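You operate a simulated robot arm through the tools that you are given. There is no shell and no other tool. Be economical: measure what you need, move in short steps, check, and stop when the job is done.

You run a simulated robot arm. Do the job below in one go: nothing can be reset, and whatever is moved stays where it is left.

Task
Lift both baskets out, then cover the 0.93 and 1.10 jars.
Fine: baskets on the drip tray; black lid on 0.93, grey lid on 1.10; RESULT to the middle; the 1.00 jar stays open.

The check looks at the end state, three seconds after you hand in, the way a careful person would. Anything else that was tipped, shoved, dropped, spilled or broken makes it a failure. Lids that push on must go on centred and level and be pressed home; caps that screw on are set level and turned clockwise until they are tight.

Robot
A 7-joint arm with a two-finger parallel gripper, fixed in place. Base frame: the origin is at the foot of the arm, x ahead of it, y to its left, z up; the work surface is at about z = 0. Units: mm, rad, N and s.
With the tool pointing down near the work surface it reaches from about 220 to 580 mm from the base axis. Its first joint turns from -1.152 to 1.152 rad. Payload 2.5 kg.
The tool frame sits at the grasp point between the pads (the TCP): z along the fingers, y along the line on which they close. The tips reach 23 mm beyond it. The gripper opens to 94 mm. The fingers are 38 mm wide and 10 mm thick; the gripper's body (54 by 96 mm) begins 39 mm behind the TCP.
Orientation is that of the tool frame in the base frame, as [roll, pitch, yaw] about the fixed x, y, z axes, in that order (R = Rz(yaw) Ry(pitch) Rx(roll)). With the fingers straight down and closing along the base's y, the tool's x points along the base's -x, its y along +y and its z along -z.

Tools
- The arm moves only by the tool play_rows. Its argument "plan" is a list of rows, each a list of 7 numbers: the turn, a rotation vector about the base's x, y, z in rad, then the shift along the base's x, y, z in mm, then the gripper command, from -1 (shut) to 1 (fully open), values between in proportion. In form: [[wx, wy, wz, x, y, z, grip], ...]. A call has 1 to 10 rows; each row is the pose to reach, as a shift and turn from the pose commanded when the call began. A row lasts 0.2 s, in which the tool goes at most 50 mm and 0.15 rad; a call with a longer step from one row to the next is refused whole, and so is a gripper value outside its range. Where a pose cannot be reached the arm comes as near as it can. A force on the tool above 40 N (or 10 N above the force at the start of the call, whichever is more), or a blocked arm, ends the call early, and 0.2 s more pass. The fingers move at their own pace (about 108 mm/s each) and stop on an object; they squeeze with about 25 N. The grip force told is the motor's: it shows also when the fingers shut on nothing. Time passes only in rows, and 0.2 s behind the last, so rows that repeat a pose let the fingers close. It gives the time, the measured TCP pose, the force on the tool (base axes), the opening and the grip force at its end, in the units of the frame above (readings bear some noise).
- Cameras (640 x 400 px; columns grow to the right, rows downward): "scene" is fixed at [118.7, -395.6, 532.5]; the picture's right is [0.90, -0.44, 0.00], its down [-0.29, -0.59, -0.76] and it looks along [0.33, 0.68, -0.65] (base axes); focal length 214 px, centre (320, 200). "wrist" rides on the gripper at [-39, 0, -44] in the tool frame; the picture's right is [0.00, -1.00, 0.00], its down [0.97, 0.00, -0.24] and it looks along [0.24, 0.00, 0.97] (tool axes); focal length 218 px, centre (320, 200).
- camera(camera): a new picture of that camera. It takes no simulated time.
- locate(camera, pixels): for up to 12 pixels [column, row] of the newest picture of that camera ("zoom" is the newest enlarged one), the place [x, y, z] in the base frame of the surface seen there, good to about 2 mm, but the place of the scene camera against the robot may be out by one fixed shift of up to 18 mm in any direction. It takes no simulated time.
- enlarge(camera, box): a new picture of the part [left, top, right, bottom] of that camera's present view, enlarged. It takes no simulated time.
- sign_off(): hands the job in; it is judged then, once.

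Work in short steps. Measure before you move; look again where a grasp or a placing could have gone wrong, and mend it. You have 80 turns and 38 pictures in all, those below and enlarged ones among them. Open the gripper and draw the arm clear of the work before you hand the job in, unless the task says otherwise; then end with one line.

The tools are called after "Call:" by a JSON object that holds its "api" and its "payload". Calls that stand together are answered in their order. play_rows: Moves the arm, as the interface text tells. Its arguments: {"type":"object","properties":{"plan":{"type":"array"}},"required":["plan"]} The other tools are called the same way: camera (camera) takes a picture; locate (camera, pixels) gives the place of the surface under pixels of a picture; enlarge (camera, box) takes an enlarged picture of a part of a camera's view; sign_off () hands the job in.

At the start:

```text
clock: 0.0
ee_pos: [425.4, -56.3, 417.7]
tcp_rot: [-3.141, -0.002, 3.141]
force: [-0.2, -0.1, -0.4]
grip_width: 94.0
gripper_force: 0.1
```

scene: 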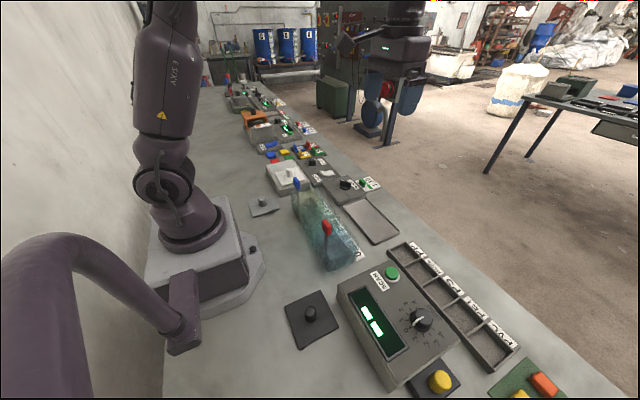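
wrist: 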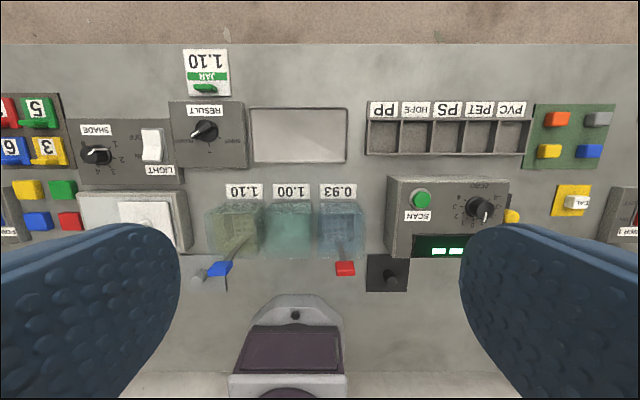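

The wrist view shows three jars around (235-340, 228), basket handles at (220,268) and (345,268), lids at (205,275) and (387,272), and the RESULT knob at (205,130). I'll enlarge these parts first.

Call:
{"api": "enlarge", "payload": {"camera": "wrist", "box": [170, 170, 430, 310]}}

Call:
{"api": "enlarge", "payload": {"camera": "scene", "box": [230, 150, 410, 350]}}

Call:
{"api": "enlarge", "payload": {"camera": "wrist", "box": [160, 40, 360, 180]}}

Call:
{"api": "locate", "payload": {"camera": "wrist", "pixels": [[220, 268], [345, 268], [198, 277], [391, 275], [205, 130], [299, 135], [255, 110], [345, 160], [209, 204], [263, 204], [316, 204], [362, 204]]}}

```text
2.46 times, centred on (300, 240) of wrist
```

zoom: 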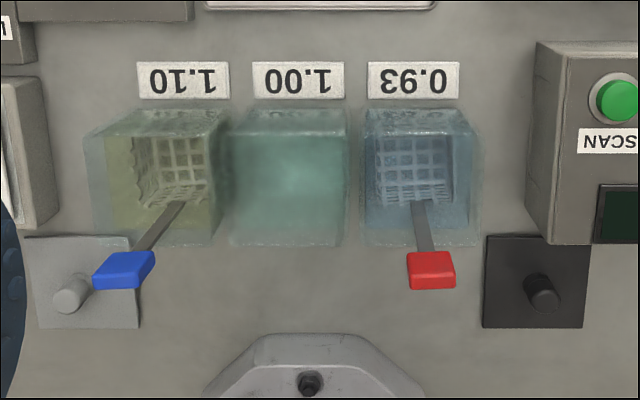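

```text
2.00 times, centred on (320, 250) of scene
```

zoom: 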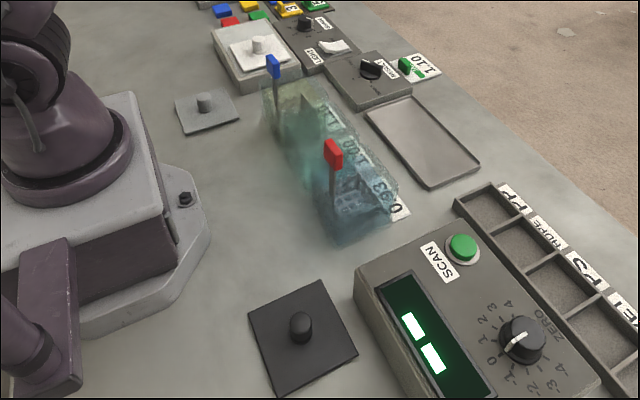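

```text
2.86 times, centred on (260, 110) of wrist
```

zoom: 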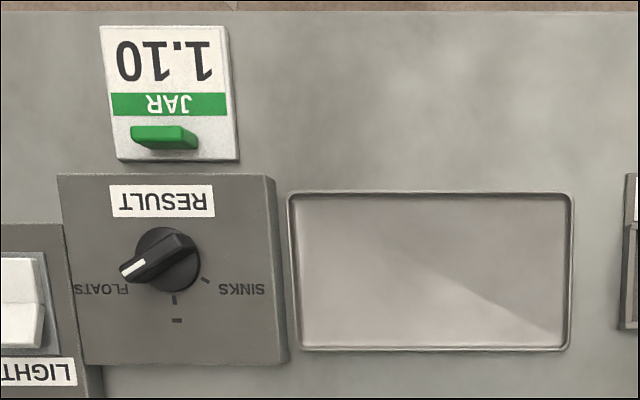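

```text
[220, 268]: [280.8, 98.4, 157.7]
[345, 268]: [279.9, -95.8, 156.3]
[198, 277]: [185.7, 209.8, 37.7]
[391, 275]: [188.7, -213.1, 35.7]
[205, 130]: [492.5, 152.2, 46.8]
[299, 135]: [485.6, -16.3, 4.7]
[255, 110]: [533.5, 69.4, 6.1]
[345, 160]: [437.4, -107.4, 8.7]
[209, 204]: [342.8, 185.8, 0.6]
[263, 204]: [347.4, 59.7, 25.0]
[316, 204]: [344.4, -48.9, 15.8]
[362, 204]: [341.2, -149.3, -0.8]
```

The handle tabs are about 157 mm up, with the lids near (187,±211). I'll move the wrist over the jars for a better measurement.

Call:
{"api": "play_rows", "payload": {"plan": [[0, 0, 0, -35, 19, -10, 1], [0, 0, 0, -70, 38, -20, 1], [0, 0, 0, -105, 56, -30, 1], [0, 0, 0, -105, 56, -30, 1]]}}

Call:
{"api": "camera", "payload": {"camera": "wrist"}}

Call:
{"api": "enlarge", "payload": {"camera": "wrist", "box": [200, 100, 440, 260]}}

```text
clock: 1.0
ee_pos: [318.9, 1.0, 389.2]
tcp_rot: [-3.141, 0.0, 3.14]
force: [-0.1, -0.6, -0.9]
grip_width: 93.9
gripper_force: 0.1
```

```text
32 pictures are left
```

wrist: 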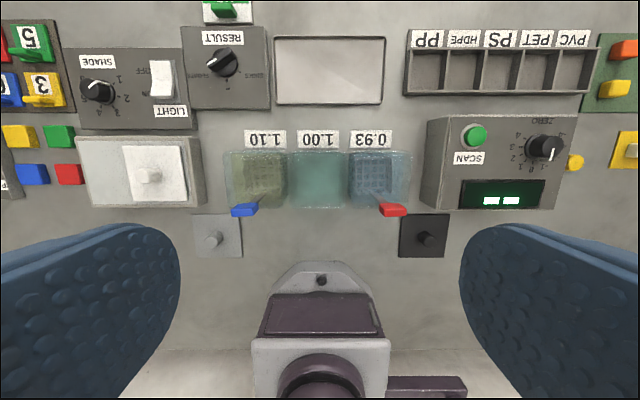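

```text
2.50 times, centred on (320, 180) of wrist
```

zoom: 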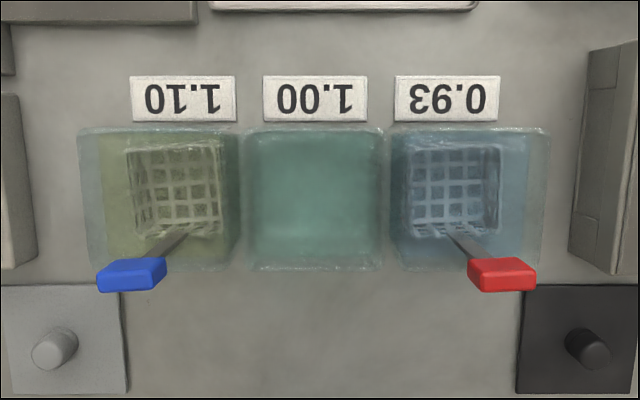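

Now I'll locate the handle tabs, lid corners and knobs, and jar rims in the zoom picture.

Call:
{"api": "locate", "payload": {"camera": "zoom", "pixels": [[84, 130], [84, 262], [235, 262], [252, 133], [380, 133], [380, 262], [545, 133], [545, 265], [398, 265], [315, 200], [165, 180], [455, 180]]}}

Call:
{"api": "locate", "payload": {"camera": "zoom", "pixels": [[102, 268], [160, 262], [133, 268], [472, 262], [530, 264], [502, 266], [65, 343], [598, 343], [120, 290], [525, 290], [522, 388], [122, 388]]}}

Call:
{"api": "locate", "payload": {"camera": "wrist", "pixels": [[275, 36], [385, 38], [276, 104], [383, 104], [330, 70], [222, 61], [233, 54], [212, 66], [200, 80], [249, 179], [232, 212], [393, 212]]}}

```text
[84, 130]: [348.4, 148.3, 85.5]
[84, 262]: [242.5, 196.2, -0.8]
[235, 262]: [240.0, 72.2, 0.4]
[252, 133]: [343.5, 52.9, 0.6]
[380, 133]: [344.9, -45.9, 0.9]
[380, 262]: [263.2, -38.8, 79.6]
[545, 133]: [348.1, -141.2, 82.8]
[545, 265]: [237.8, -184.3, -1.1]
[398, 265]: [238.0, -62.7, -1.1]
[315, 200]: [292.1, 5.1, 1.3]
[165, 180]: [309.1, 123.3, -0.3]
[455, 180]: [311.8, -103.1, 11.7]
```

```text
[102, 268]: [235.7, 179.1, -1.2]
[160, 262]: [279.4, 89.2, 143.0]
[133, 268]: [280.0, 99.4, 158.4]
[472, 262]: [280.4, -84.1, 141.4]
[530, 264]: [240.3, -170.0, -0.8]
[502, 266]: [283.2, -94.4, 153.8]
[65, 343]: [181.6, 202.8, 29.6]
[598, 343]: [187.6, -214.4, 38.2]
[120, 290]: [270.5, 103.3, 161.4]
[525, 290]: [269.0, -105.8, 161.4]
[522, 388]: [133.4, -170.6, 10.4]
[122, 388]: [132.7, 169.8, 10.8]
```

```text
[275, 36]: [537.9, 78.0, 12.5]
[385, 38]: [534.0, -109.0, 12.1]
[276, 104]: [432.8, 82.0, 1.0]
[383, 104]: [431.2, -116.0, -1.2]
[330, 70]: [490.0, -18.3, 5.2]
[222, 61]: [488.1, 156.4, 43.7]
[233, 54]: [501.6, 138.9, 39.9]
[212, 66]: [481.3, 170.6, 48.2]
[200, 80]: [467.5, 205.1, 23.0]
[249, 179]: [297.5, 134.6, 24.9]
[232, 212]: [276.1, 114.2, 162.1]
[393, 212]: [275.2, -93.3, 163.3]
```

Jar rims are at z≈84 with x about 262–348, and the tabs are near (275, 102) and (275, -96) with tops at z≈162. I'll turn the tool 90° so the fingers close along x (the tabs' thin side) and come over the red tab.

Call:
{"api": "play_rows", "payload": {"plan": [[0, 0, 0.15, -4, -10, -12, 1], [0, 0, 0.3, -8, -20, -24, 1], [0, 0, 0.45, -13, -30, -36, 1], [0, 0, 0.6, -17, -40, -48, 1], [0, 0, 0.75, -22, -50, -60, 1], [0, 0, 0.9, -26, -60, -72, 1], [0, 0, 1.05, -30, -70, -84, 1], [0, 0, 1.2, -35, -80, -96, 1], [0, 0, 1.35, -39, -90, -108, 1], [0, 0, 1.5, -44, -98, -119, 1]]}}

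Call:
{"api": "play_rows", "payload": {"plan": [[0, 0, 0.0708, 0, 0, 0, 1], [0, 0, 0.0708, 0, 0, 0, 1]]}}

Call:
{"api": "camera", "payload": {"camera": "wrist"}}

```text
clock: 3.2
ee_pos: [276.4, -99.0, 268.8]
tcp_rot: [3.141, 0.002, -1.64]
force: [1.0, 0.2, 0.3]
grip_width: 93.8
gripper_force: 0.0
```

```text
clock: 3.8
ee_pos: [277.2, -99.6, 267.7]
tcp_rot: [3.141, 0.001, -1.569]
force: [0.1, -0.8, 0.5]
grip_width: 93.9
gripper_force: 0.0
```

```text
30 pictures are left
```

wrist: 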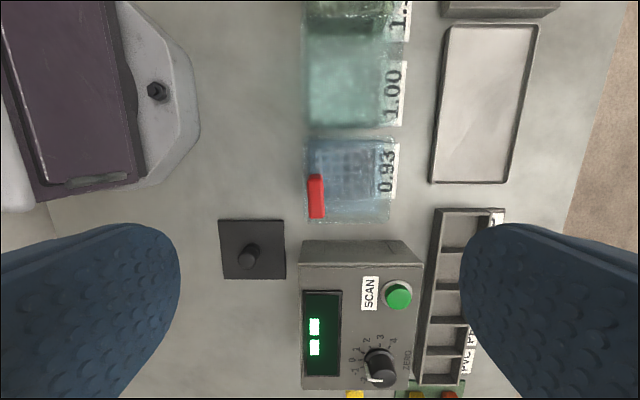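

The red tab is at cols 308–325, rows 173–218, the black lid at (251,249). I'll measure both.

Call:
{"api": "locate", "payload": {"camera": "wrist", "pixels": [[316, 180], [311, 200], [316, 200], [321, 200], [316, 212], [316, 176], [316, 215], [220, 222], [284, 222], [221, 278], [285, 276], [245, 261]]}}

Call:
{"api": "enlarge", "payload": {"camera": "wrist", "box": [210, 120, 410, 290]}}

```text
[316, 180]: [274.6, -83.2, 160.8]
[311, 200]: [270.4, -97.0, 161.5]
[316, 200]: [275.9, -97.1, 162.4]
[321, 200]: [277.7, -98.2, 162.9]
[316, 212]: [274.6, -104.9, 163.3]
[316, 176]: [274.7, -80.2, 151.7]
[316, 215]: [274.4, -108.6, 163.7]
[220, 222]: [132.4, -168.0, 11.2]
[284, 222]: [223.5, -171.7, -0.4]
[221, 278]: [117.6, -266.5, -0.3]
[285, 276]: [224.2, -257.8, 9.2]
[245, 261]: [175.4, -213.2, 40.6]
```

```text
2.35 times, centred on (310, 205) of wrist
```

zoom: 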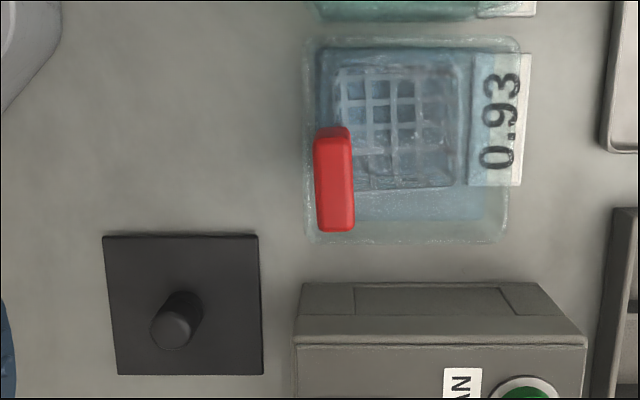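

The red tab's centre is (274.5, -96) with its top at z 162.5. I'll go down to TCP z≈150 and close.

Call:
{"api": "play_rows", "payload": {"plan": [[0, 0, 0, -2.5, 3.5, -40, 0.3], [0, 0, 0, -2.5, 3.5, -80, 0.0], [0, 0, 0, -2.5, 3.5, -105, 0.0], [0, 0, 0, -2.5, 3.5, -117, 0.0], [0, 0, 0, -2.5, 3.5, -117, 0.0]]}}

Call:
{"api": "play_rows", "payload": {"plan": [[0, 0, 0, 0, 0, 0, -1], [0, 0, 0, 0, 0, 0, -1], [0, 0, 0, 0, 0, 0, -1]]}}

```text
clock: 5.0
ee_pos: [274.5, -96.4, 149.3]
tcp_rot: [3.139, 0.001, -1.572]
force: [0.2, 0.5, -0.5]
grip_width: 47.1
gripper_force: 0.1
```

```text
clock: 5.8
ee_pos: [274.8, -96.3, 150.5]
tcp_rot: [3.14, 0.001, -1.572]
force: [0.3, -0.3, 0.4]
grip_width: 11.9
gripper_force: 24.8
```

The grip holds at 11.9 mm on the tab. I'll lift slowly and straight up by 110 mm, pausing to drip.

Call:
{"api": "play_rows", "payload": {"plan": [[0, 0, 0, 0, 0, 8, -1], [0, 0, 0, 0, 0, 18, -1], [0, 0, 0, 0, 0, 30, -1], [0, 0, 0, 0, 0, 44, -1], [0, 0, 0, 0, 0, 58, -1], [0, 0, 0, 0, 0, 72, -1], [0, 0, 0, 0, 0, 86, -1], [0, 0, 0, 0, 0, 100, -1], [0, 0, 0, 0, 0, 112, -1], [0, 0, 0, 0, 0, 120, -1]]}}

Call:
{"api": "play_rows", "payload": {"plan": [[0, 0, 0, 0, 0, 0, -1], [0, 0, 0, 0, 0, 0, -1], [0, 0, 0, 0, 0, 0, -1], [0, 0, 0, 0, 0, 0, -1], [0, 0, 0, 0, 0, 0, -1]]}}

Call:
{"api": "camera", "payload": {"camera": "wrist"}}

Call:
{"api": "enlarge", "payload": {"camera": "scene", "box": [230, 70, 470, 270]}}

```text
clock: 8.0
ee_pos: [276.1, -96.3, 270.5]
tcp_rot: [3.141, 0.0, -1.572]
force: [0.4, -0.7, -2.0]
grip_width: 11.6
gripper_force: 24.3
```

```text
clock: 9.2
ee_pos: [277.1, -95.4, 270.9]
tcp_rot: [3.141, 0.0, -1.57]
force: [0.8, -0.1, -1.4]
grip_width: 11.7
gripper_force: 24.8
```

```text
28 pictures are left
```

wrist: 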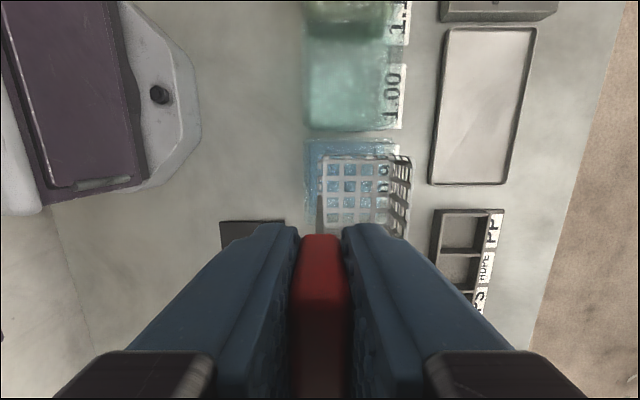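

```text
2.00 times, centred on (350, 170) of scene
```

zoom: 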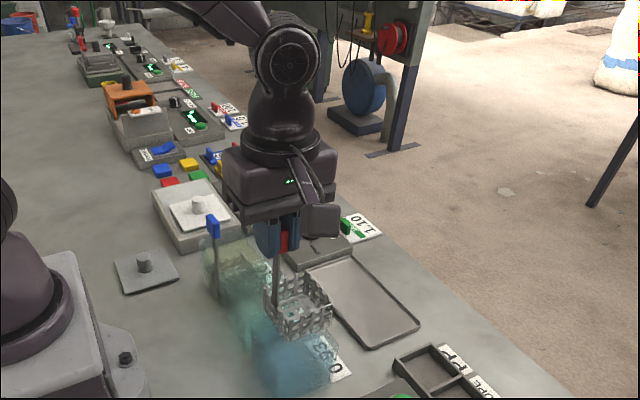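

The basket is out and level. I'll locate its rim to find its extent relative to the TCP (277,-95.4).

Call:
{"api": "locate", "payload": {"camera": "wrist", "pixels": [[324, 161], [360, 158], [409, 160], [405, 232], [321, 210], [395, 205], [350, 187], [365, 202]]}}

```text
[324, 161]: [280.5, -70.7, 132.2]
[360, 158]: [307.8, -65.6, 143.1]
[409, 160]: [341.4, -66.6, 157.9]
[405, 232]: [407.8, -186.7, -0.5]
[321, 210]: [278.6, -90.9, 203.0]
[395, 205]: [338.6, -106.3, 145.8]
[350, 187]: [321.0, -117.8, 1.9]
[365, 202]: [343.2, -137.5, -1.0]
```

The basket spans about 65 mm in x ahead of the tab and ±30 mm in y. I'll move it over the tray to TCP (453,-65), keeping the height.

Call:
{"api": "play_rows", "payload": {"plan": [[0, 0, 0, 20, 2, 0, -1], [0, 0, 0, 50, 7, 0, -1], [0, 0, 0, 80, 14, 0, -1], [0, 0, 0, 110, 20, 0, -1], [0, 0, 0, 140, 26, 0, -1], [0, 0, 0, 165, 30, 0, -1], [0, 0, 0, 176, 31, 0, -1], [0, 0, 0, 176, 31, -20, -1], [0, 0, 0, 176, 31, -45, -1], [0, 0, 0, 176, 31, -70, -1]]}}

Call:
{"api": "play_rows", "payload": {"plan": [[0, 0, 0, 0, 0, -15, -1], [0, 0, 0, 0, 0, -28, -1], [0, 0, 0, 0, 0, -36, -1], [0, 0, 0, 0, 0, -42, -1], [0, 0, 0, 0, 0, -46, -1], [0, 0, 0, 0, 0, -46, -1]]}}

Call:
{"api": "camera", "payload": {"camera": "wrist"}}

```text
clock: 11.4
ee_pos: [450.6, -63.3, 201.5]
tcp_rot: [-3.141, -0.001, -1.571]
force: [-0.3, 0.4, -1.0]
grip_width: 11.8
gripper_force: 25.1
```

```text
clock: 12.8
ee_pos: [450.3, -63.4, 156.4]
tcp_rot: [3.141, 0.0, -1.57]
force: [-0.2, 0.8, -0.7]
grip_width: 11.7
gripper_force: 24.7
```

```text
26 pictures are left
```

wrist: 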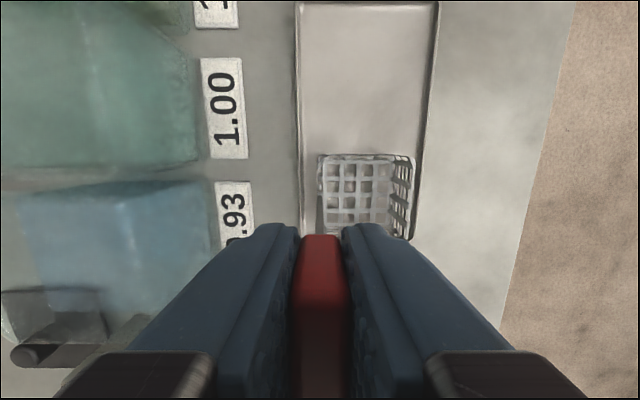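

The basket sits well inside the tray outline, still about 5–10 mm up. I'll lower in small steps watching the force.

Call:
{"api": "play_rows", "payload": {"plan": [[0, 0, 0, 0, 0, -2, -1], [0, 0, 0, 0, 0, -4, -1], [0, 0, 0, 0, 0, -6, -1], [0, 0, 0, 0, 0, -8, -1]]}}

```text
clock: 13.8
ee_pos: [450.9, -64.2, 148.0]
tcp_rot: [-3.138, -0.001, -1.569]
force: [-4.0, 2.5, 17.7]
grip_width: 12.0
gripper_force: 24.9
```

Contact at 17.7 N: the basket is on the tray. I'll ease up a little, release, and lift off.

Call:
{"api": "play_rows", "payload": {"plan": [[0, 0, 0, 0, 0, 1, -1], [0, 0, 0, 0, 0, 1, -0.5], [0, 0, 0, 0, 0, 1, -0.2], [0, 0, 0, 0, 0, 1, -0.2], [0, 0, 0, 0, 0, 20, -0.2], [0, 0, 0, 0, 0, 60, -0.2], [0, 0, 0, 0, 0, 100, 0]]}}

Call:
{"api": "play_rows", "payload": {"plan": [[0, 0, 0, -40, 30, 20, 0], [0, 0, 0, -80, 60, 20, 0], [0, 0, 0, -120, 100, 20, 0], [0, 0, 0, -150, 135, 20, 0], [0, 0, 0, -175, 165, 20, 0], [0, 0, 0, -175, 165, 20, 0]]}}

Call:
{"api": "camera", "payload": {"camera": "wrist"}}

Call:
{"api": "camera", "payload": {"camera": "scene"}}

```text
clock: 15.4
ee_pos: [446.8, -65.4, 247.6]
tcp_rot: [-3.141, -0.001, -1.571]
force: [-0.1, 0.1, -0.1]
grip_width: 46.8
gripper_force: 0.0
```

```text
refused: row 1 steps farther than a row can; nothing moved
```

```text
25 pictures are left
```

wrist: 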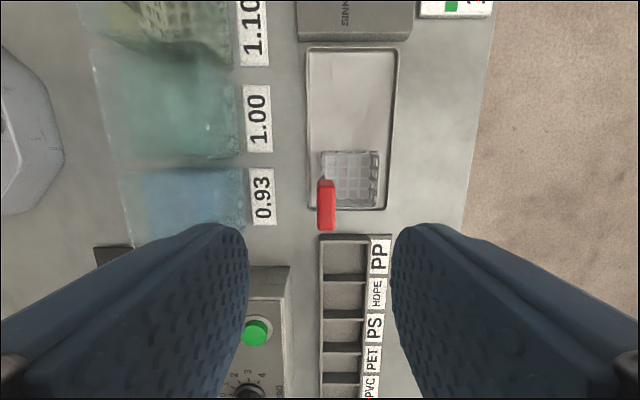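

```text
24 pictures are left
```

scene: 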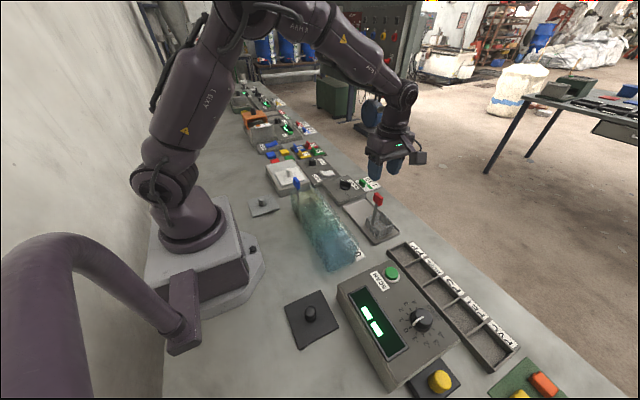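

The first basket stands upright in the tray. I'll move over the blue tab in shorter steps.

Call:
{"api": "play_rows", "payload": {"plan": [[0, 0, 0, -25, 25, 20, 0], [0, 0, 0, -55, 55, 20, 0], [0, 0, 0, -85, 85, 20, 0], [0, 0, 0, -115, 115, 20, 0], [0, 0, 0, -145, 140, 20, 0], [0, 0, 0, -173, 166, 20, 0], [0, 0, 0, -173, 166, 20, 0]]}}

Call:
{"api": "camera", "payload": {"camera": "wrist"}}

```text
clock: 17.0
ee_pos: [276.4, 102.7, 271.2]
tcp_rot: [3.141, 0.0, -1.571]
force: [0.5, -0.8, 0.3]
grip_width: 46.9
gripper_force: 0.0
```

```text
23 pictures are left
```

wrist: 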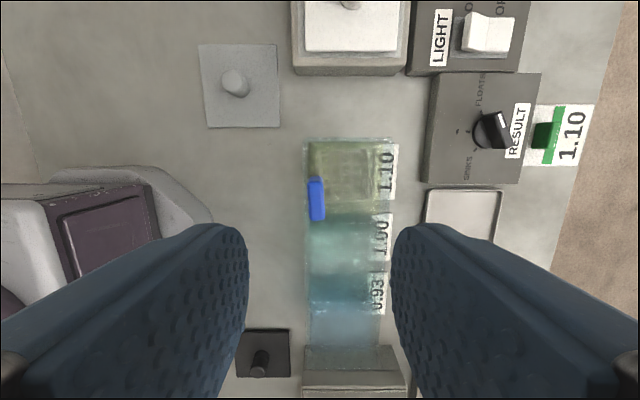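

The blue tab is at cols 308–325, rows 178–220; the grey lid is at (240,85). I'll measure both.

Call:
{"api": "locate", "payload": {"camera": "wrist", "pixels": [[317, 184], [312, 205], [317, 205], [322, 205], [317, 216], [198, 45], [276, 45], [279, 127], [207, 128], [236, 83], [490, 131], [470, 128]]}}

```text
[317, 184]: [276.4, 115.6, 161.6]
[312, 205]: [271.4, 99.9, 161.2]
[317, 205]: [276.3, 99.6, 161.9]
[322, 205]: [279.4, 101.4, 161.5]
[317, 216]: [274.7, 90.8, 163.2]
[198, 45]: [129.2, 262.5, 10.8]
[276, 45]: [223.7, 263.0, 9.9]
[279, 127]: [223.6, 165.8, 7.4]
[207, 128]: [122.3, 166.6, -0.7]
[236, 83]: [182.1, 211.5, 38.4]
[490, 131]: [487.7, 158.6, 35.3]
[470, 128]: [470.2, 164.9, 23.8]
```

The blue tab's centre is about (275,102). I'll go down as before and grip.

Call:
{"api": "play_rows", "payload": {"plan": [[0, 0, 0, -1.2, -0.5, -40, 0], [0, 0, 0, -1.2, -0.5, -80, 0.0], [0, 0, 0, -1.2, -0.5, -108, 0.0], [0, 0, 0, -1.2, -0.5, -120, 0.0], [0, 0, 0, -1.2, -0.5, -120, 0.0]]}}

Call:
{"api": "play_rows", "payload": {"plan": [[0, 0, 0, 0, 0, 0, -1], [0, 0, 0, 0, 0, 0, -1], [0, 0, 0, 0, 0, 0, -1]]}}

Call:
{"api": "play_rows", "payload": {"plan": [[0, 0, 0, 0, 0, 8, -1], [0, 0, 0, 0, 0, 18, -1], [0, 0, 0, 0, 0, 30, -1], [0, 0, 0, 0, 0, 44, -1], [0, 0, 0, 0, 0, 58, -1], [0, 0, 0, 0, 0, 72, -1], [0, 0, 0, 0, 0, 86, -1], [0, 0, 0, 0, 0, 100, -1], [0, 0, 0, 0, 0, 112, -1], [0, 0, 0, 0, 0, 120, -1]]}}

Call:
{"api": "play_rows", "payload": {"plan": [[0, 0, 0, 0, 0, 0, -1], [0, 0, 0, 0, 0, 0, -1], [0, 0, 0, 0, 0, 0, -1], [0, 0, 0, 0, 0, 0, -1], [0, 0, 0, 0, 0, 0, -1]]}}

Call:
{"api": "camera", "payload": {"camera": "wrist"}}

```text
clock: 18.2
ee_pos: [274.7, 101.5, 148.6]
tcp_rot: [-3.142, -0.002, -1.57]
force: [1.0, 0.4, -0.1]
grip_width: 46.8
gripper_force: 0.0
```

```text
clock: 19.0
ee_pos: [275.7, 101.8, 149.0]
tcp_rot: [3.14, 0.0, -1.571]
force: [0.4, 0.8, 0.8]
grip_width: 11.7
gripper_force: 24.4
```

```text
clock: 21.2
ee_pos: [275.6, 101.0, 268.2]
tcp_rot: [3.142, 0.0, -1.569]
force: [-0.7, 0.8, -2.1]
grip_width: 12.0
gripper_force: 25.5
```

```text
clock: 22.4
ee_pos: [277.1, 101.1, 268.8]
tcp_rot: [-3.141, 0.001, -1.57]
force: [0.3, 0.5, -1.3]
grip_width: 11.7
gripper_force: 25.2
```

```text
22 pictures are left
```

wrist: 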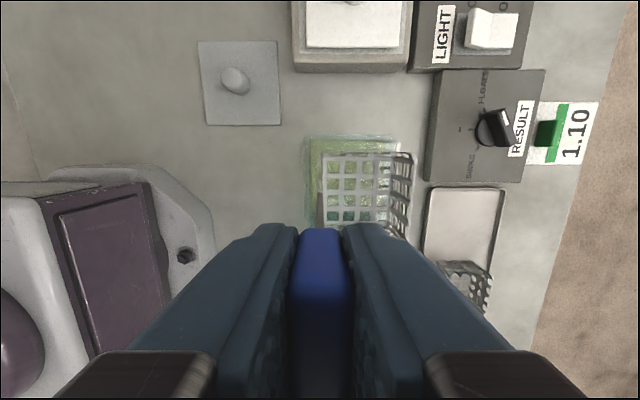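

The second basket is out and level. I'll carry it to (452, 27) over the tray and lower most of the way.

Call:
{"api": "play_rows", "payload": {"plan": [[0, 0, 0, 20, -5, 0, -1], [0, 0, 0, 50, -15, 0, -1], [0, 0, 0, 80, -30, 0, -1], [0, 0, 0, 110, -45, 0, -1], [0, 0, 0, 140, -60, 0, -1], [0, 0, 0, 165, -70, 0, -1], [0, 0, 0, 176, -74, 0, -1], [0, 0, 0, 176, -74, -20, -1], [0, 0, 0, 176, -74, -45, -1], [0, 0, 0, 176, -74, -70, -1]]}}

Call:
{"api": "play_rows", "payload": {"plan": [[0, 0, 0, 0, 0, -15, -1], [0, 0, 0, 0, 0, -28, -1], [0, 0, 0, 0, 0, -36, -1], [0, 0, 0, 0, 0, -42, -1], [0, 0, 0, 0, 0, -44, -1], [0, 0, 0, 0, 0, -44, -1]]}}

Call:
{"api": "camera", "payload": {"camera": "wrist"}}

```text
clock: 24.6
ee_pos: [453.1, 28.3, 198.5]
tcp_rot: [-3.14, 0.0, -1.571]
force: [0.0, -0.7, -1.0]
grip_width: 12.0
gripper_force: 25.1
```

```text
clock: 26.0
ee_pos: [452.7, 29.5, 153.8]
tcp_rot: [-3.141, 0.0, -1.571]
force: [0.5, 0.0, -1.1]
grip_width: 11.5
gripper_force: 25.5
```

```text
21 pictures are left
```

wrist: 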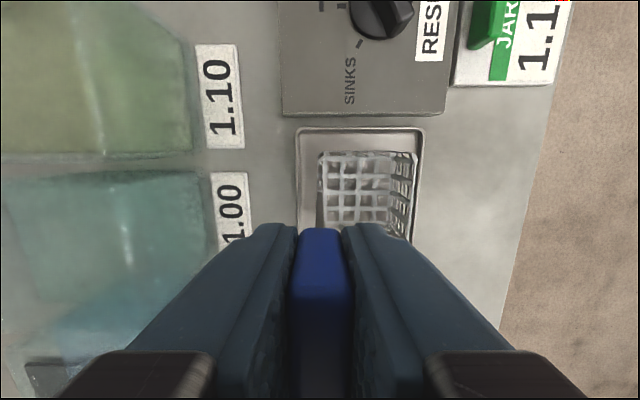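

The basket is inside the tray outline. I'll lower to contact.

Call:
{"api": "play_rows", "payload": {"plan": [[0, 0, 0, 0, 0, -2, -1], [0, 0, 0, 0, 0, -4, -1], [0, 0, 0, 0, 0, -5.5, -1], [0, 0, 0, 0, 0, -5.5, -1]]}}

```text
clock: 27.0
ee_pos: [451.6, 27.1, 148.7]
tcp_rot: [3.14, -0.001, -1.571]
force: [0.0, 0.2, -1.5]
grip_width: 12.1
gripper_force: 25.2
```

No contact yet at 148.7; I'll go 1–2 mm lower.

Call:
{"api": "play_rows", "payload": {"plan": [[0, 0, 0, 0, 0, -1, -1], [0, 0, 0, 0, 0, -2, -1], [0, 0, 0, 0, 0, -2, -1]]}}

```text
clock: 27.8
ee_pos: [454.2, 27.6, 146.9]
tcp_rot: [-3.139, 0.0, -1.57]
force: [-6.7, 1.1, 18.2]
grip_width: 12.2
gripper_force: 25.1
```

Contact at 18 N. I'll release, lift off, then go to a view above the RESULT knob at about (488,157).

Call:
{"api": "play_rows", "payload": {"plan": [[0, 0, 0, 0, 0, 1, -1], [0, 0, 0, 0, 0, 1, -0.5], [0, 0, 0, 0, 0, 1, -0.2], [0, 0, 0, 0, 0, 1, -0.2], [0, 0, 0, 0, 0, 20, -0.2], [0, 0, 0, 0, 0, 50, -0.2], [0, 0, 0, 0, 0, 80, -0.2], [0, 0, 0, 0, 30, 80, -0.2], [0, 0, 0, 15, 70, 70, -0.2], [0, 0, 0, 34, 100, 50, -0.2]]}}

Call:
{"api": "play_rows", "payload": {"plan": [[0, 0, 0, 0, 10, -10, -0.2], [0, 0, 0, 0, 10, -20, -0.2]]}}

Call:
{"api": "camera", "payload": {"camera": "wrist"}}

```text
clock: 30.0
ee_pos: [483.7, 126.0, 195.8]
tcp_rot: [-3.141, 0.001, -1.571]
force: [0.1, 0.4, 0.7]
grip_width: 37.5
gripper_force: 0.0
```

```text
clock: 30.6
ee_pos: [485.4, 136.0, 176.5]
tcp_rot: [-3.141, 0.0, -1.572]
force: [-0.7, 0.9, -0.1]
grip_width: 37.6
gripper_force: 0.0
```

```text
20 pictures are left
```

wrist: 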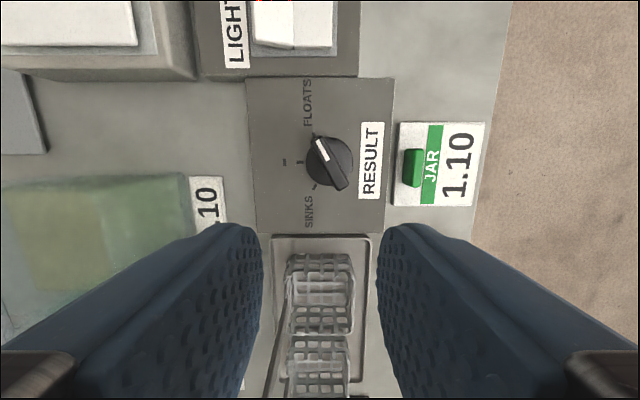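

The RESULT knob is at (329,162) with its pointer at (322,150). I'll zoom and measure.

Call:
{"api": "enlarge", "payload": {"camera": "wrist", "box": [250, 80, 390, 230]}}

Call:
{"api": "locate", "payload": {"camera": "wrist", "pixels": [[317, 142], [325, 155], [332, 165], [343, 187], [333, 148], [318, 170], [299, 162], [284, 162], [314, 187], [313, 135], [348, 160], [311, 175]]}}

```text
2.67 times, centred on (320, 155) of wrist
```

zoom: 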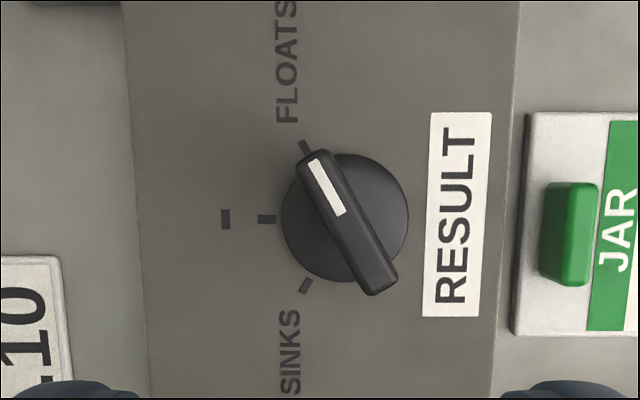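

```text
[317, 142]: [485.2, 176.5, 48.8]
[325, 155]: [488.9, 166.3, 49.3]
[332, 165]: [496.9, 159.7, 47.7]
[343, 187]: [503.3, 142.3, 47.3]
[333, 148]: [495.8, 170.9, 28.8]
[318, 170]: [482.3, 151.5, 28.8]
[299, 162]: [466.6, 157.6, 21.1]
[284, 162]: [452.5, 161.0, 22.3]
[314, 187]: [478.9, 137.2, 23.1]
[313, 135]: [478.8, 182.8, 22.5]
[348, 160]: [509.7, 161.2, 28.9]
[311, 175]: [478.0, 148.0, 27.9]
```

Knob bar runs from about (484,178) to (504,141), so its centre is about (494.3,159.7) and its pointer is 61.6° from -x (towards +y); top z 48.5, skirt z 29. I'll turn the tool by -151.6° to straddle the bar, centred above it.

Call:
{"api": "play_rows", "payload": {"plan": [[0, 0, -0.147, 2, 5, 0, -0.2], [0, 0, -0.294, 4, 10, 0, -0.2], [0, 0, -0.441, 6, 15, 0, -0.2], [0, 0, -0.588, 8, 20, 0, -0.2], [0, 0, -0.735, 9, 23.7, 0, -0.2], [0, 0, -0.882, 9, 23.7, 0, -0.2], [0, 0, -1.029, 9, 23.7, 0, -0.2], [0, 0, -1.176, 9, 23.7, 0, -0.2], [0, 0, -1.323, 9, 23.7, 0, -0.2], [0, 0, -1.47, 9, 23.7, 0, -0.2]]}}

Call:
{"api": "play_rows", "payload": {"plan": [[0, 0, -0.147, 0, 0, 0, -0.2], [0, 0, -0.294, 0, 0, 0, -0.2], [0, 0, -0.441, 0, 0, 0, -0.2], [0, 0, -0.588, 0, 0, 0, -0.2], [0, 0, -0.735, 0, 0, 0, -0.2], [0, 0, -0.882, 0, 0, 0, -0.2], [0, 0, -1.029, 0, 0, 0, -0.2], [0, 0, -1.176, 0, 0, 0, -0.2], [0, 0, -1.176, 0, 0, 0, -0.2]]}}

Call:
{"api": "camera", "payload": {"camera": "wrist"}}

```text
clock: 32.8
ee_pos: [495.2, 160.3, 176.0]
tcp_rot: [3.141, -0.001, -3.044]
force: [0.3, 0.4, 0.4]
grip_width: 37.5
gripper_force: 0.1
```

```text
clock: 34.8
ee_pos: [494.3, 161.7, 176.2]
tcp_rot: [3.141, -0.001, 2.065]
force: [0.0, 0.0, -0.3]
grip_width: 37.7
gripper_force: 0.0
```

```text
18 pictures are left
```

wrist: 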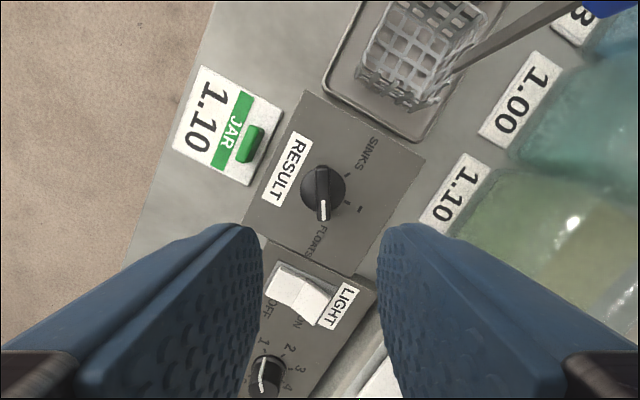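

The bar is vertical in the picture at col ~323, aligned with the fingers. I'll check its centre before descending.

Call:
{"api": "locate", "payload": {"camera": "wrist", "pixels": [[322, 172], [323, 190], [324, 216], [318, 190], [327, 190]]}}

```text
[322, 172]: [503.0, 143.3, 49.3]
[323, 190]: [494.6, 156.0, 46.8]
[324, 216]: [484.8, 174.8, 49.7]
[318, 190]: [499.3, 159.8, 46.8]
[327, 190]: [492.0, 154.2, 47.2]
```

Bar centre is about (494,159), so I'll correct by -2.5 mm in y and descend to z≈54, then close.

Call:
{"api": "play_rows", "payload": {"plan": [[0, 0, 0, -0.5, -2.5, -40, -0.2], [0, 0, 0, -0.5, -2.5, -80, -0.2], [0, 0, 0, -0.5, -2.5, -110, -0.2], [0, 0, 0, -0.5, -2.5, -121, -0.2], [0, 0, 0, -0.5, -2.5, -121, -0.2]]}}

Call:
{"api": "play_rows", "payload": {"plan": [[0, 0, 0, 0, 0, 0, -1], [0, 0, 0, 0, 0, 0, -1], [0, 0, 0, 0, 0, 0, -1]]}}

```text
clock: 36.0
ee_pos: [494.0, 157.3, 56.3]
tcp_rot: [3.141, 0.0, 2.068]
force: [-0.1, 0.1, 0.2]
grip_width: 37.4
gripper_force: 0.0
```

```text
clock: 36.8
ee_pos: [494.9, 157.7, 55.3]
tcp_rot: [3.139, 0.001, 2.069]
force: [13.5, 4.0, -10.8]
grip_width: 12.0
gripper_force: 45.3
```

Gripped with a 14 N sideways load, so the bar is slightly to +x of me; I'll shift 1.5 mm and turn the knob +1.07 rad (pointer to -x).

Call:
{"api": "play_rows", "payload": {"plan": [[0, 0, 0, 1, 0.6, 0, -1], [0, 0, 0, 1, 0.6, 0, -1]]}}

Call:
{"api": "play_rows", "payload": {"plan": [[0, 0, 0.12, 0, 0, 0, -1], [0, 0, 0.24, 0, 0, 0, -1], [0, 0, 0.36, 0, 0, 0, -1], [0, 0, 0.48, 0, 0, 0, -1], [0, 0, 0.6, 0, 0, 0, -1], [0, 0, 0.72, 0, 0, 0, -1], [0, 0, 0.84, 0, 0, 0, -1], [0, 0, 0.96, 0, 0, 0, -1], [0, 0, 1.07, 0, 0, 0, -1], [0, 0, 1.07, 0, 0, 0, -1]]}}

```text
clock: 37.4
ee_pos: [494.0, 157.6, 56.2]
tcp_rot: [-3.138, -0.001, 2.068]
force: [-6.7, -0.6, 7.0]
grip_width: 12.1
gripper_force: 44.8
```

```text
clock: 39.6
ee_pos: [495.5, 159.6, 55.1]
tcp_rot: [3.14, 0.0, 3.138]
force: [-14.9, -0.3, 21.0]
grip_width: 11.9
gripper_force: 44.9
```

The tool turned to yaw 3.138. I'll release, lift, and look.

Call:
{"api": "play_rows", "payload": {"plan": [[0, 0, 0, 0, 0, 0, -0.5], [0, 0, 0, 0, 0, 0, -0.2], [0, 0, 0, 0, 0, 0, -0.2], [0, 0, 0, 0, 0, 20, -0.2], [0, 0, 0, 0, 0, 60, -0.2], [0, 0, 0, 0, 0, 100, -0.2], [0, 0, 0, -20, 0, 130, -0.2]]}}

Call:
{"api": "enlarge", "payload": {"camera": "wrist", "box": [220, 80, 420, 230]}}

```text
clock: 41.2
ee_pos: [474.4, 160.8, 187.3]
tcp_rot: [3.141, -0.003, 3.135]
force: [-0.2, 0.5, 0.0]
grip_width: 37.6
gripper_force: 0.1
```

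```text
2.67 times, centred on (320, 155) of wrist
```

zoom: 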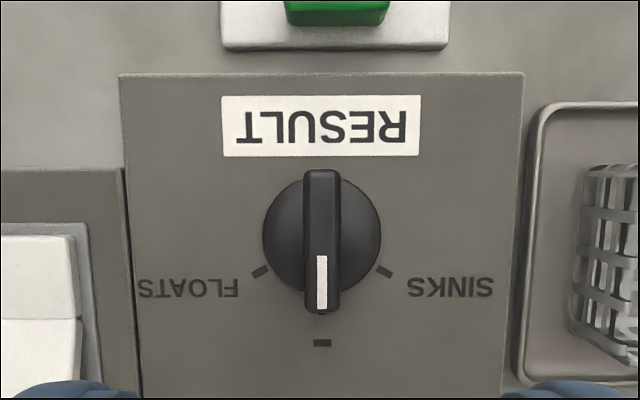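

RESULT now points to the middle tick. Next I'll go above the 1.10 jar to measure its rim.

Call:
{"api": "play_rows", "payload": {"plan": [[0, 0, 0, -35, -12, 23, -0.2], [0, 0, 0, -70, -24, 33, -0.2], [0, 0, 0, -105, -36, 43, -0.2], [0, 0, 0, -140, -50, 43, -0.2], [0, 0, 0, -170, -58, 43, -0.2], [0, 0, 0, -170, -58, 43, -0.2]]}}

Call:
{"api": "camera", "payload": {"camera": "wrist"}}

Call:
{"api": "enlarge", "payload": {"camera": "wrist", "box": [220, 100, 420, 240]}}

```text
clock: 42.6
ee_pos: [305.9, 100.9, 229.7]
tcp_rot: [-3.141, 0.0, 3.136]
force: [0.6, -0.7, -0.5]
grip_width: 37.7
gripper_force: 0.0
```

```text
16 pictures are left
```

wrist: 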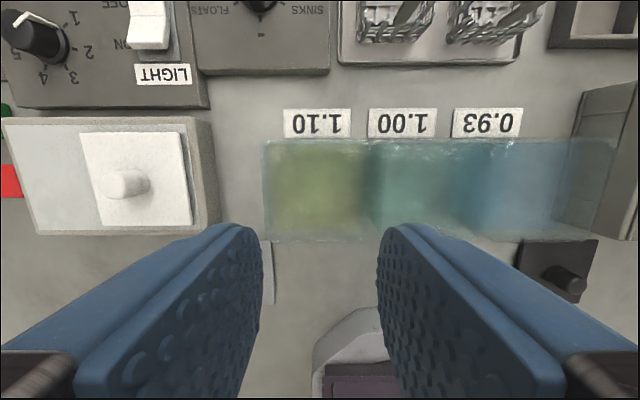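

```text
2.86 times, centred on (320, 170) of wrist
```

zoom: 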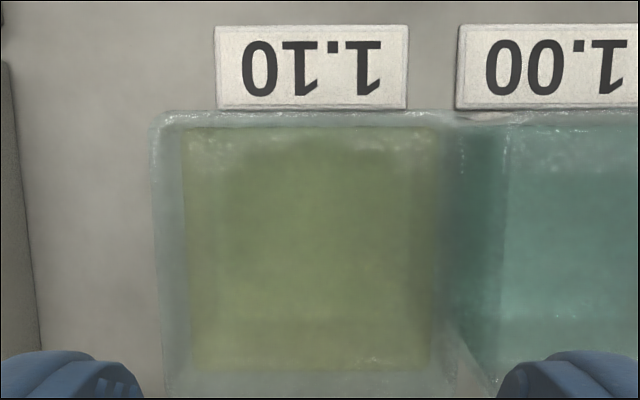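

The 1.10 jar's rim spans zoom cols ~152–450, with its top row at ~115. I'll locate points along the rim.

Call:
{"api": "locate", "payload": {"camera": "zoom", "pixels": [[156, 120], [158, 150], [168, 118], [300, 118], [430, 118], [445, 130], [441, 160], [443, 200], [452, 200], [165, 250], [170, 385], [430, 385]]}}

Call:
{"api": "locate", "payload": {"camera": "wrist", "pixels": [[267, 146], [268, 190], [269, 230], [272, 238], [300, 238], [340, 238], [366, 146], [366, 180], [372, 160], [368, 142], [280, 142], [285, 200]]}}

```text
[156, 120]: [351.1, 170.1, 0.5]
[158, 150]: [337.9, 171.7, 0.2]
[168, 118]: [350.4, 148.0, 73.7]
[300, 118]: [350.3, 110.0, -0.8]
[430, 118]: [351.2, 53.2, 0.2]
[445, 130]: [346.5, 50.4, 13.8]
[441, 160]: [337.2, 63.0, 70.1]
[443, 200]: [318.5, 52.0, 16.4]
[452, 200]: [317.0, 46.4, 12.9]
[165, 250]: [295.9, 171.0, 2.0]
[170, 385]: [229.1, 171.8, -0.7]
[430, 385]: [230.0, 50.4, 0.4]
```

```text
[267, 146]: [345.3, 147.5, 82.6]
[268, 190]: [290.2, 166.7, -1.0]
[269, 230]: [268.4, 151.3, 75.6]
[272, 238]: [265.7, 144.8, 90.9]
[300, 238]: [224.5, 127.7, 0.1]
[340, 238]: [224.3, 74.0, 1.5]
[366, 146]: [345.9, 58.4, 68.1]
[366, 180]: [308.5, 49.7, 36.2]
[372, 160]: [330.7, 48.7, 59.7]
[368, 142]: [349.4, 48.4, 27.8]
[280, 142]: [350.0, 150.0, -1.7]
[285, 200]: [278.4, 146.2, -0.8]
```

Locate on the clear glass is noisy, so I'll go lower and open fully to see the whole rim of the 1.10 jar between the fingers, then compute from the pixels.

Call:
{"api": "play_rows", "payload": {"plan": [[0, 0, 0.005, -4, 2, -25, 0.5], [0, 0, 0.005, 0, 4, -50, 1], [0, 0, 0.005, 0, 4, -65, 1], [0, 0, 0.005, 0, 4, -65, 1]]}}

Call:
{"api": "camera", "payload": {"camera": "wrist"}}

```text
clock: 43.6
ee_pos: [306.4, 104.7, 163.9]
tcp_rot: [3.141, -0.001, -3.141]
force: [0.3, -0.2, 0.0]
grip_width: 94.3
gripper_force: 0.1
```

```text
14 pictures are left
```

wrist: 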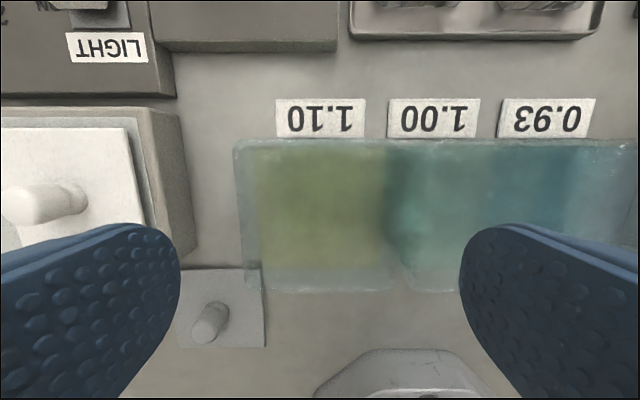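

I'll sample the rim further in this lower view, plus the white-lit grey lid below at (220,305).

Call:
{"api": "locate", "payload": {"camera": "wrist", "pixels": [[236, 145], [237, 160], [239, 200], [241, 250], [244, 280], [248, 288], [300, 291], [370, 291], [390, 289], [300, 142], [370, 142], [408, 288]]}}

Call:
{"api": "locate", "payload": {"camera": "wrist", "pixels": [[238, 142], [238, 230], [242, 265], [250, 292], [330, 292], [395, 290], [250, 141], [330, 141], [390, 141], [387, 148], [412, 290], [440, 291]]}}

```text
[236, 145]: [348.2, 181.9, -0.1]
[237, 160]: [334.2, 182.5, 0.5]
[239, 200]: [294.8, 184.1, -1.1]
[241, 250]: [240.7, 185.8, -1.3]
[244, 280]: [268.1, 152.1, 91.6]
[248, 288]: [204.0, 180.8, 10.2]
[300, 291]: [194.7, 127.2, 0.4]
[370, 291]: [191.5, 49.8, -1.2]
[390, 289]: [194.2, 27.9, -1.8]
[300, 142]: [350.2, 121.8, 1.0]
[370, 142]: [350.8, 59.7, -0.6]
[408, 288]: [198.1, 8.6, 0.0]
```

```text
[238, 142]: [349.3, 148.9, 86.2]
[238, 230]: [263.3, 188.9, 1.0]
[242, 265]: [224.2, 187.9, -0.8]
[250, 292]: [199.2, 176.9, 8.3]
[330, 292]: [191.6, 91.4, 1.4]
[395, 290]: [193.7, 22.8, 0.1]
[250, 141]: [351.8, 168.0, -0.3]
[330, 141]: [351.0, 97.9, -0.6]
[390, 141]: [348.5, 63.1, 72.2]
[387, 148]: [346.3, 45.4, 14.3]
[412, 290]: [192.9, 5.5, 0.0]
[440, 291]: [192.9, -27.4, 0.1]
```

Best jar 1.10 estimate: x 263–349.5, y 62–149, rim z≈92, so the centre is about (306,105). Now I'll move over the grey lid and measure it.

Call:
{"api": "play_rows", "payload": {"plan": [[0, 0, 0, -25, 20, 5, 0.2], [0, 0, 0, -55, 45, 5, 0.0], [0, 0, 0, -85, 72, 5, -0.2], [0, 0, 0, -115, 100, 5, -0.2], [0, 0, 0, -122, 104, 5, -0.2], [0, 0, 0, -122, 104, 5, -0.2]]}}

Call:
{"api": "camera", "payload": {"camera": "wrist"}}

```text
clock: 45.0
ee_pos: [185.0, 208.7, 168.7]
tcp_rot: [-3.141, 0.001, -3.141]
force: [0.2, 0.2, -0.5]
grip_width: 37.7
gripper_force: 0.0
```

```text
13 pictures are left
```

wrist: 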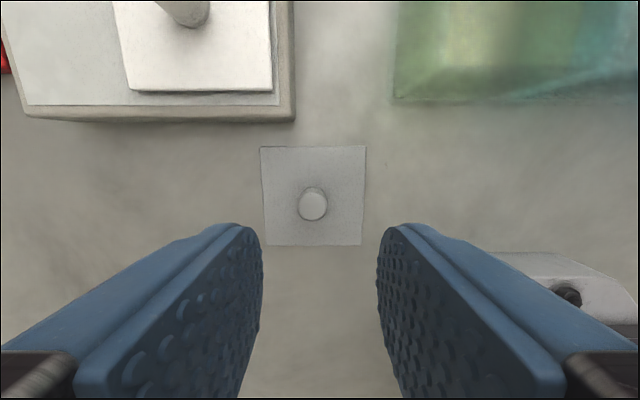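

Call:
{"api": "locate", "payload": {"camera": "wrist", "pixels": [[313, 206], [301, 206], [325, 206], [313, 194], [313, 216], [262, 150], [364, 150], [267, 242], [360, 242], [314, 150], [263, 190], [363, 190]]}}

```text
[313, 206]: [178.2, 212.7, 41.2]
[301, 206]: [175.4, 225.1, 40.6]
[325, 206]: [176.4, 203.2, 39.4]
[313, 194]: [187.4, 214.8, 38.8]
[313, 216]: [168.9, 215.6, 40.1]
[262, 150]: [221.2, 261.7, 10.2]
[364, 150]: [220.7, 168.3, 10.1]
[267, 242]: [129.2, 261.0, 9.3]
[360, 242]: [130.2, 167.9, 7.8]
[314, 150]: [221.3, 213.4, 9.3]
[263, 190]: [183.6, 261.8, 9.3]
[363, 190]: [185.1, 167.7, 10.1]
```

The grey lid spans x 129–222, y 168–262, with its centre at (176.3,214.7) and a knob of ~22 mm up to z≈40. I'll descend to TCP z≈38 and grip the knob.

Call:
{"api": "play_rows", "payload": {"plan": [[0, 0, 0, -8.3, 5.8, -40, -0.2], [0, 0, 0, -8.3, 5.8, -80, -0.2], [0, 0, 0, -8.3, 5.8, -110, -0.2], [0, 0, 0, -8.3, 5.8, -125, -0.2], [0, 0, 0, -8.3, 5.8, -130, -0.2], [0, 0, 0, -8.3, 5.8, -130, -0.2]]}}

Call:
{"api": "play_rows", "payload": {"plan": [[0, 0, 0, 0, 0, 0, -1], [0, 0, 0, 0, 0, 0, -1], [0, 0, 0, 0, 0, 0, -1]]}}

```text
clock: 46.4
ee_pos: [176.2, 214.9, 38.2]
tcp_rot: [3.141, -0.001, -3.141]
force: [-0.3, -0.4, -0.6]
grip_width: 37.5
gripper_force: 0.0
```

```text
clock: 47.2
ee_pos: [176.0, 216.0, 37.0]
tcp_rot: [3.14, 0.001, 3.141]
force: [-0.5, -0.3, -1.0]
grip_width: 25.1
gripper_force: 25.1
```

Knob gripped (25 mm). I'll lift 116 mm and carry by the measured displacement (130,-109.7) to above the jar.

Call:
{"api": "play_rows", "payload": {"plan": [[0, 0, 0, 0, 0, 10, -1], [0, 0, 0, 0, 0, 35, -1], [0, 0, 0, 0, 0, 65, -1], [0, 0, 0, 0, 0, 95, -1], [0, 0, 0, 0, 0, 120, -1], [0, 0, 0, 30, -25, 120, -1], [0, 0, 0, 65, -55, 120, -1], [0, 0, 0, 100, -85, 120, -1], [0, 0, 0, 122, -103, 120, -1], [0, 0, 0, 130, -109.7, 120, -1]]}}

Call:
{"api": "play_rows", "payload": {"plan": [[0, 0, 0, 0, 0, 0, -1], [0, 0, 0, 0, 0, 0, -1]]}}

Call:
{"api": "camera", "payload": {"camera": "wrist"}}

Call:
{"api": "enlarge", "payload": {"camera": "scene", "box": [270, 150, 390, 270]}}

```text
clock: 49.4
ee_pos: [304.9, 105.1, 158.4]
tcp_rot: [3.14, -0.001, 3.141]
force: [0.2, -1.2, -0.4]
grip_width: 24.6
gripper_force: 24.7
```

```text
clock: 50.0
ee_pos: [304.8, 105.4, 156.7]
tcp_rot: [3.142, 0.0, 3.141]
force: [0.6, -0.2, -0.8]
grip_width: 24.6
gripper_force: 25.1
```

```text
12 pictures are left
```

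wrist: 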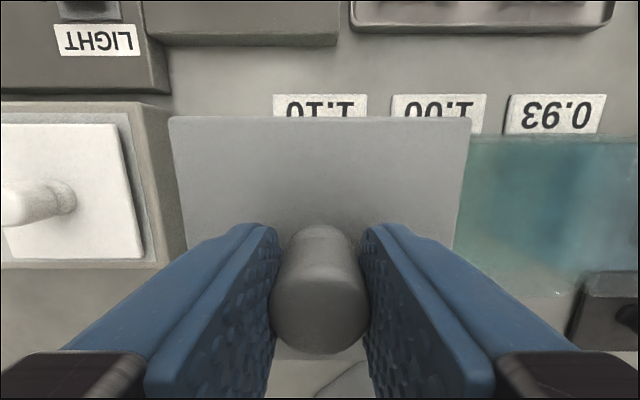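

```text
3.33 times, centred on (330, 210) of scene
```

zoom: 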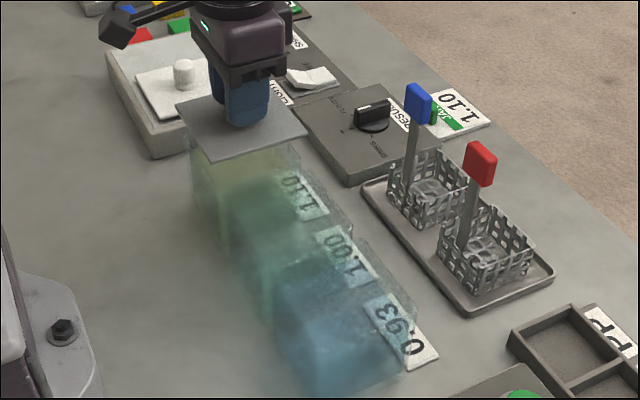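

The lid is level with its bottom about 120 mm up; baskets stand upright in the tray. I'll lower 24 mm and recheck.

Call:
{"api": "play_rows", "payload": {"plan": [[0, 0, 0, 0, 0, -8, -1], [0, 0, 0, 0, 0, -16, -1], [0, 0, 0, 0, 0, -22, -1], [0, 0, 0, 0, 0, -22, -1]]}}

Call:
{"api": "enlarge", "payload": {"camera": "scene", "box": [285, 165, 355, 225]}}

Call:
{"api": "enlarge", "payload": {"camera": "wrist", "box": [150, 90, 490, 300]}}

```text
clock: 51.0
ee_pos: [305.3, 105.4, 134.2]
tcp_rot: [3.14, 0.001, -3.142]
force: [-0.2, 1.0, -0.2]
grip_width: 24.8
gripper_force: 25.1
```

```text
6.67 times, centred on (320, 195) of scene
```

zoom: 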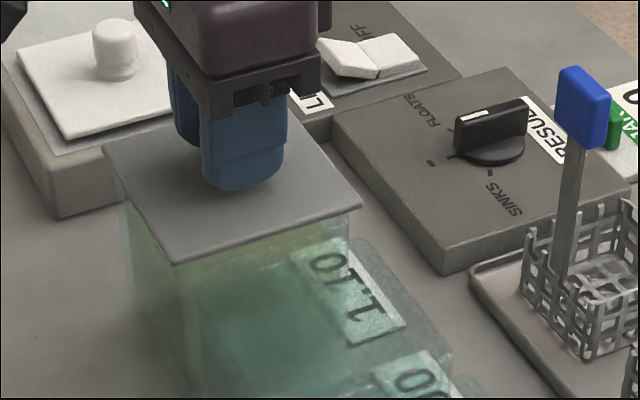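

```text
1.88 times, centred on (320, 195) of wrist
```

zoom: 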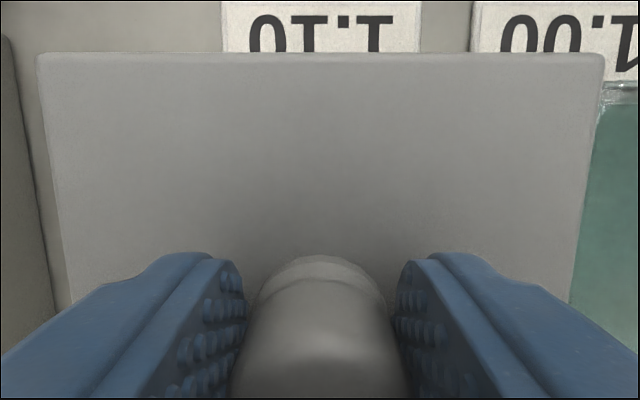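

Looks centred and level. I'll lower in small steps to feel contact (force limit stops me).

Call:
{"api": "play_rows", "payload": {"plan": [[0, 0, 0, 0, 0, -1.5, -1], [0, 0, 0, 0, 0, -3, -1], [0, 0, 0, 0, 0, -4.5, -1], [0, 0, 0, 0, 0, -6, -1], [0, 0, 0, 0, 0, -6, -1]]}}

```text
clock: 52.2
ee_pos: [304.5, 105.5, 129.8]
tcp_rot: [-3.141, 0.001, 3.141]
force: [0.3, 0.2, 0.2]
grip_width: 25.0
gripper_force: 25.0
```

Call:
{"api": "play_rows", "payload": {"plan": [[0, 0, 0, 0, 0, -1, -1], [0, 0, 0, 0, 0, -2, -1], [0, 0, 0, 0, 0, -3, -1], [0, 0, 0, 0, 0, -4, -1], [0, 0, 0, 0, 0, -4, -1]]}}

```text
clock: 53.4
ee_pos: [305.7, 106.0, 126.6]
tcp_rot: [3.141, -0.002, -3.14]
force: [-6.7, 1.7, 18.8]
grip_width: 24.6
gripper_force: 24.9
```

Contact with 19 N at z≈126.6. I'll press further gently to see whether it slides home.

Call:
{"api": "play_rows", "payload": {"plan": [[0, 0, 0, 0, 0, -1, -1], [0, 0, 0, 0, 0, -2, -1], [0, 0, 0, 0, 0, -2, -1]]}}

Call:
{"api": "enlarge", "payload": {"camera": "scene", "box": [285, 165, 355, 225]}}

```text
clock: 54.2
ee_pos: [306.5, 105.6, 124.3]
tcp_rot: [3.139, 0.001, -3.141]
force: [-4.7, -0.3, 18.6]
grip_width: 25.0
gripper_force: 24.8
```

```text
6.67 times, centred on (320, 195) of scene
```

zoom: 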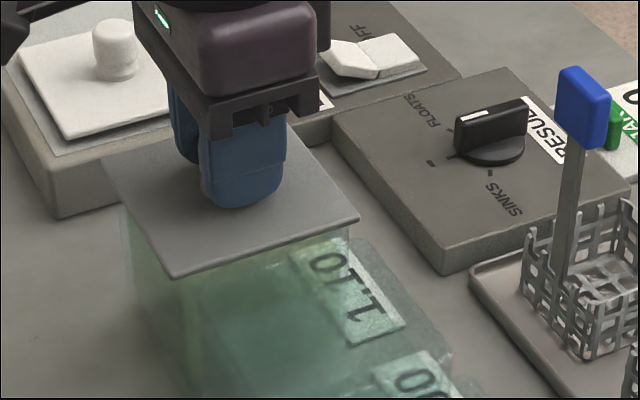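

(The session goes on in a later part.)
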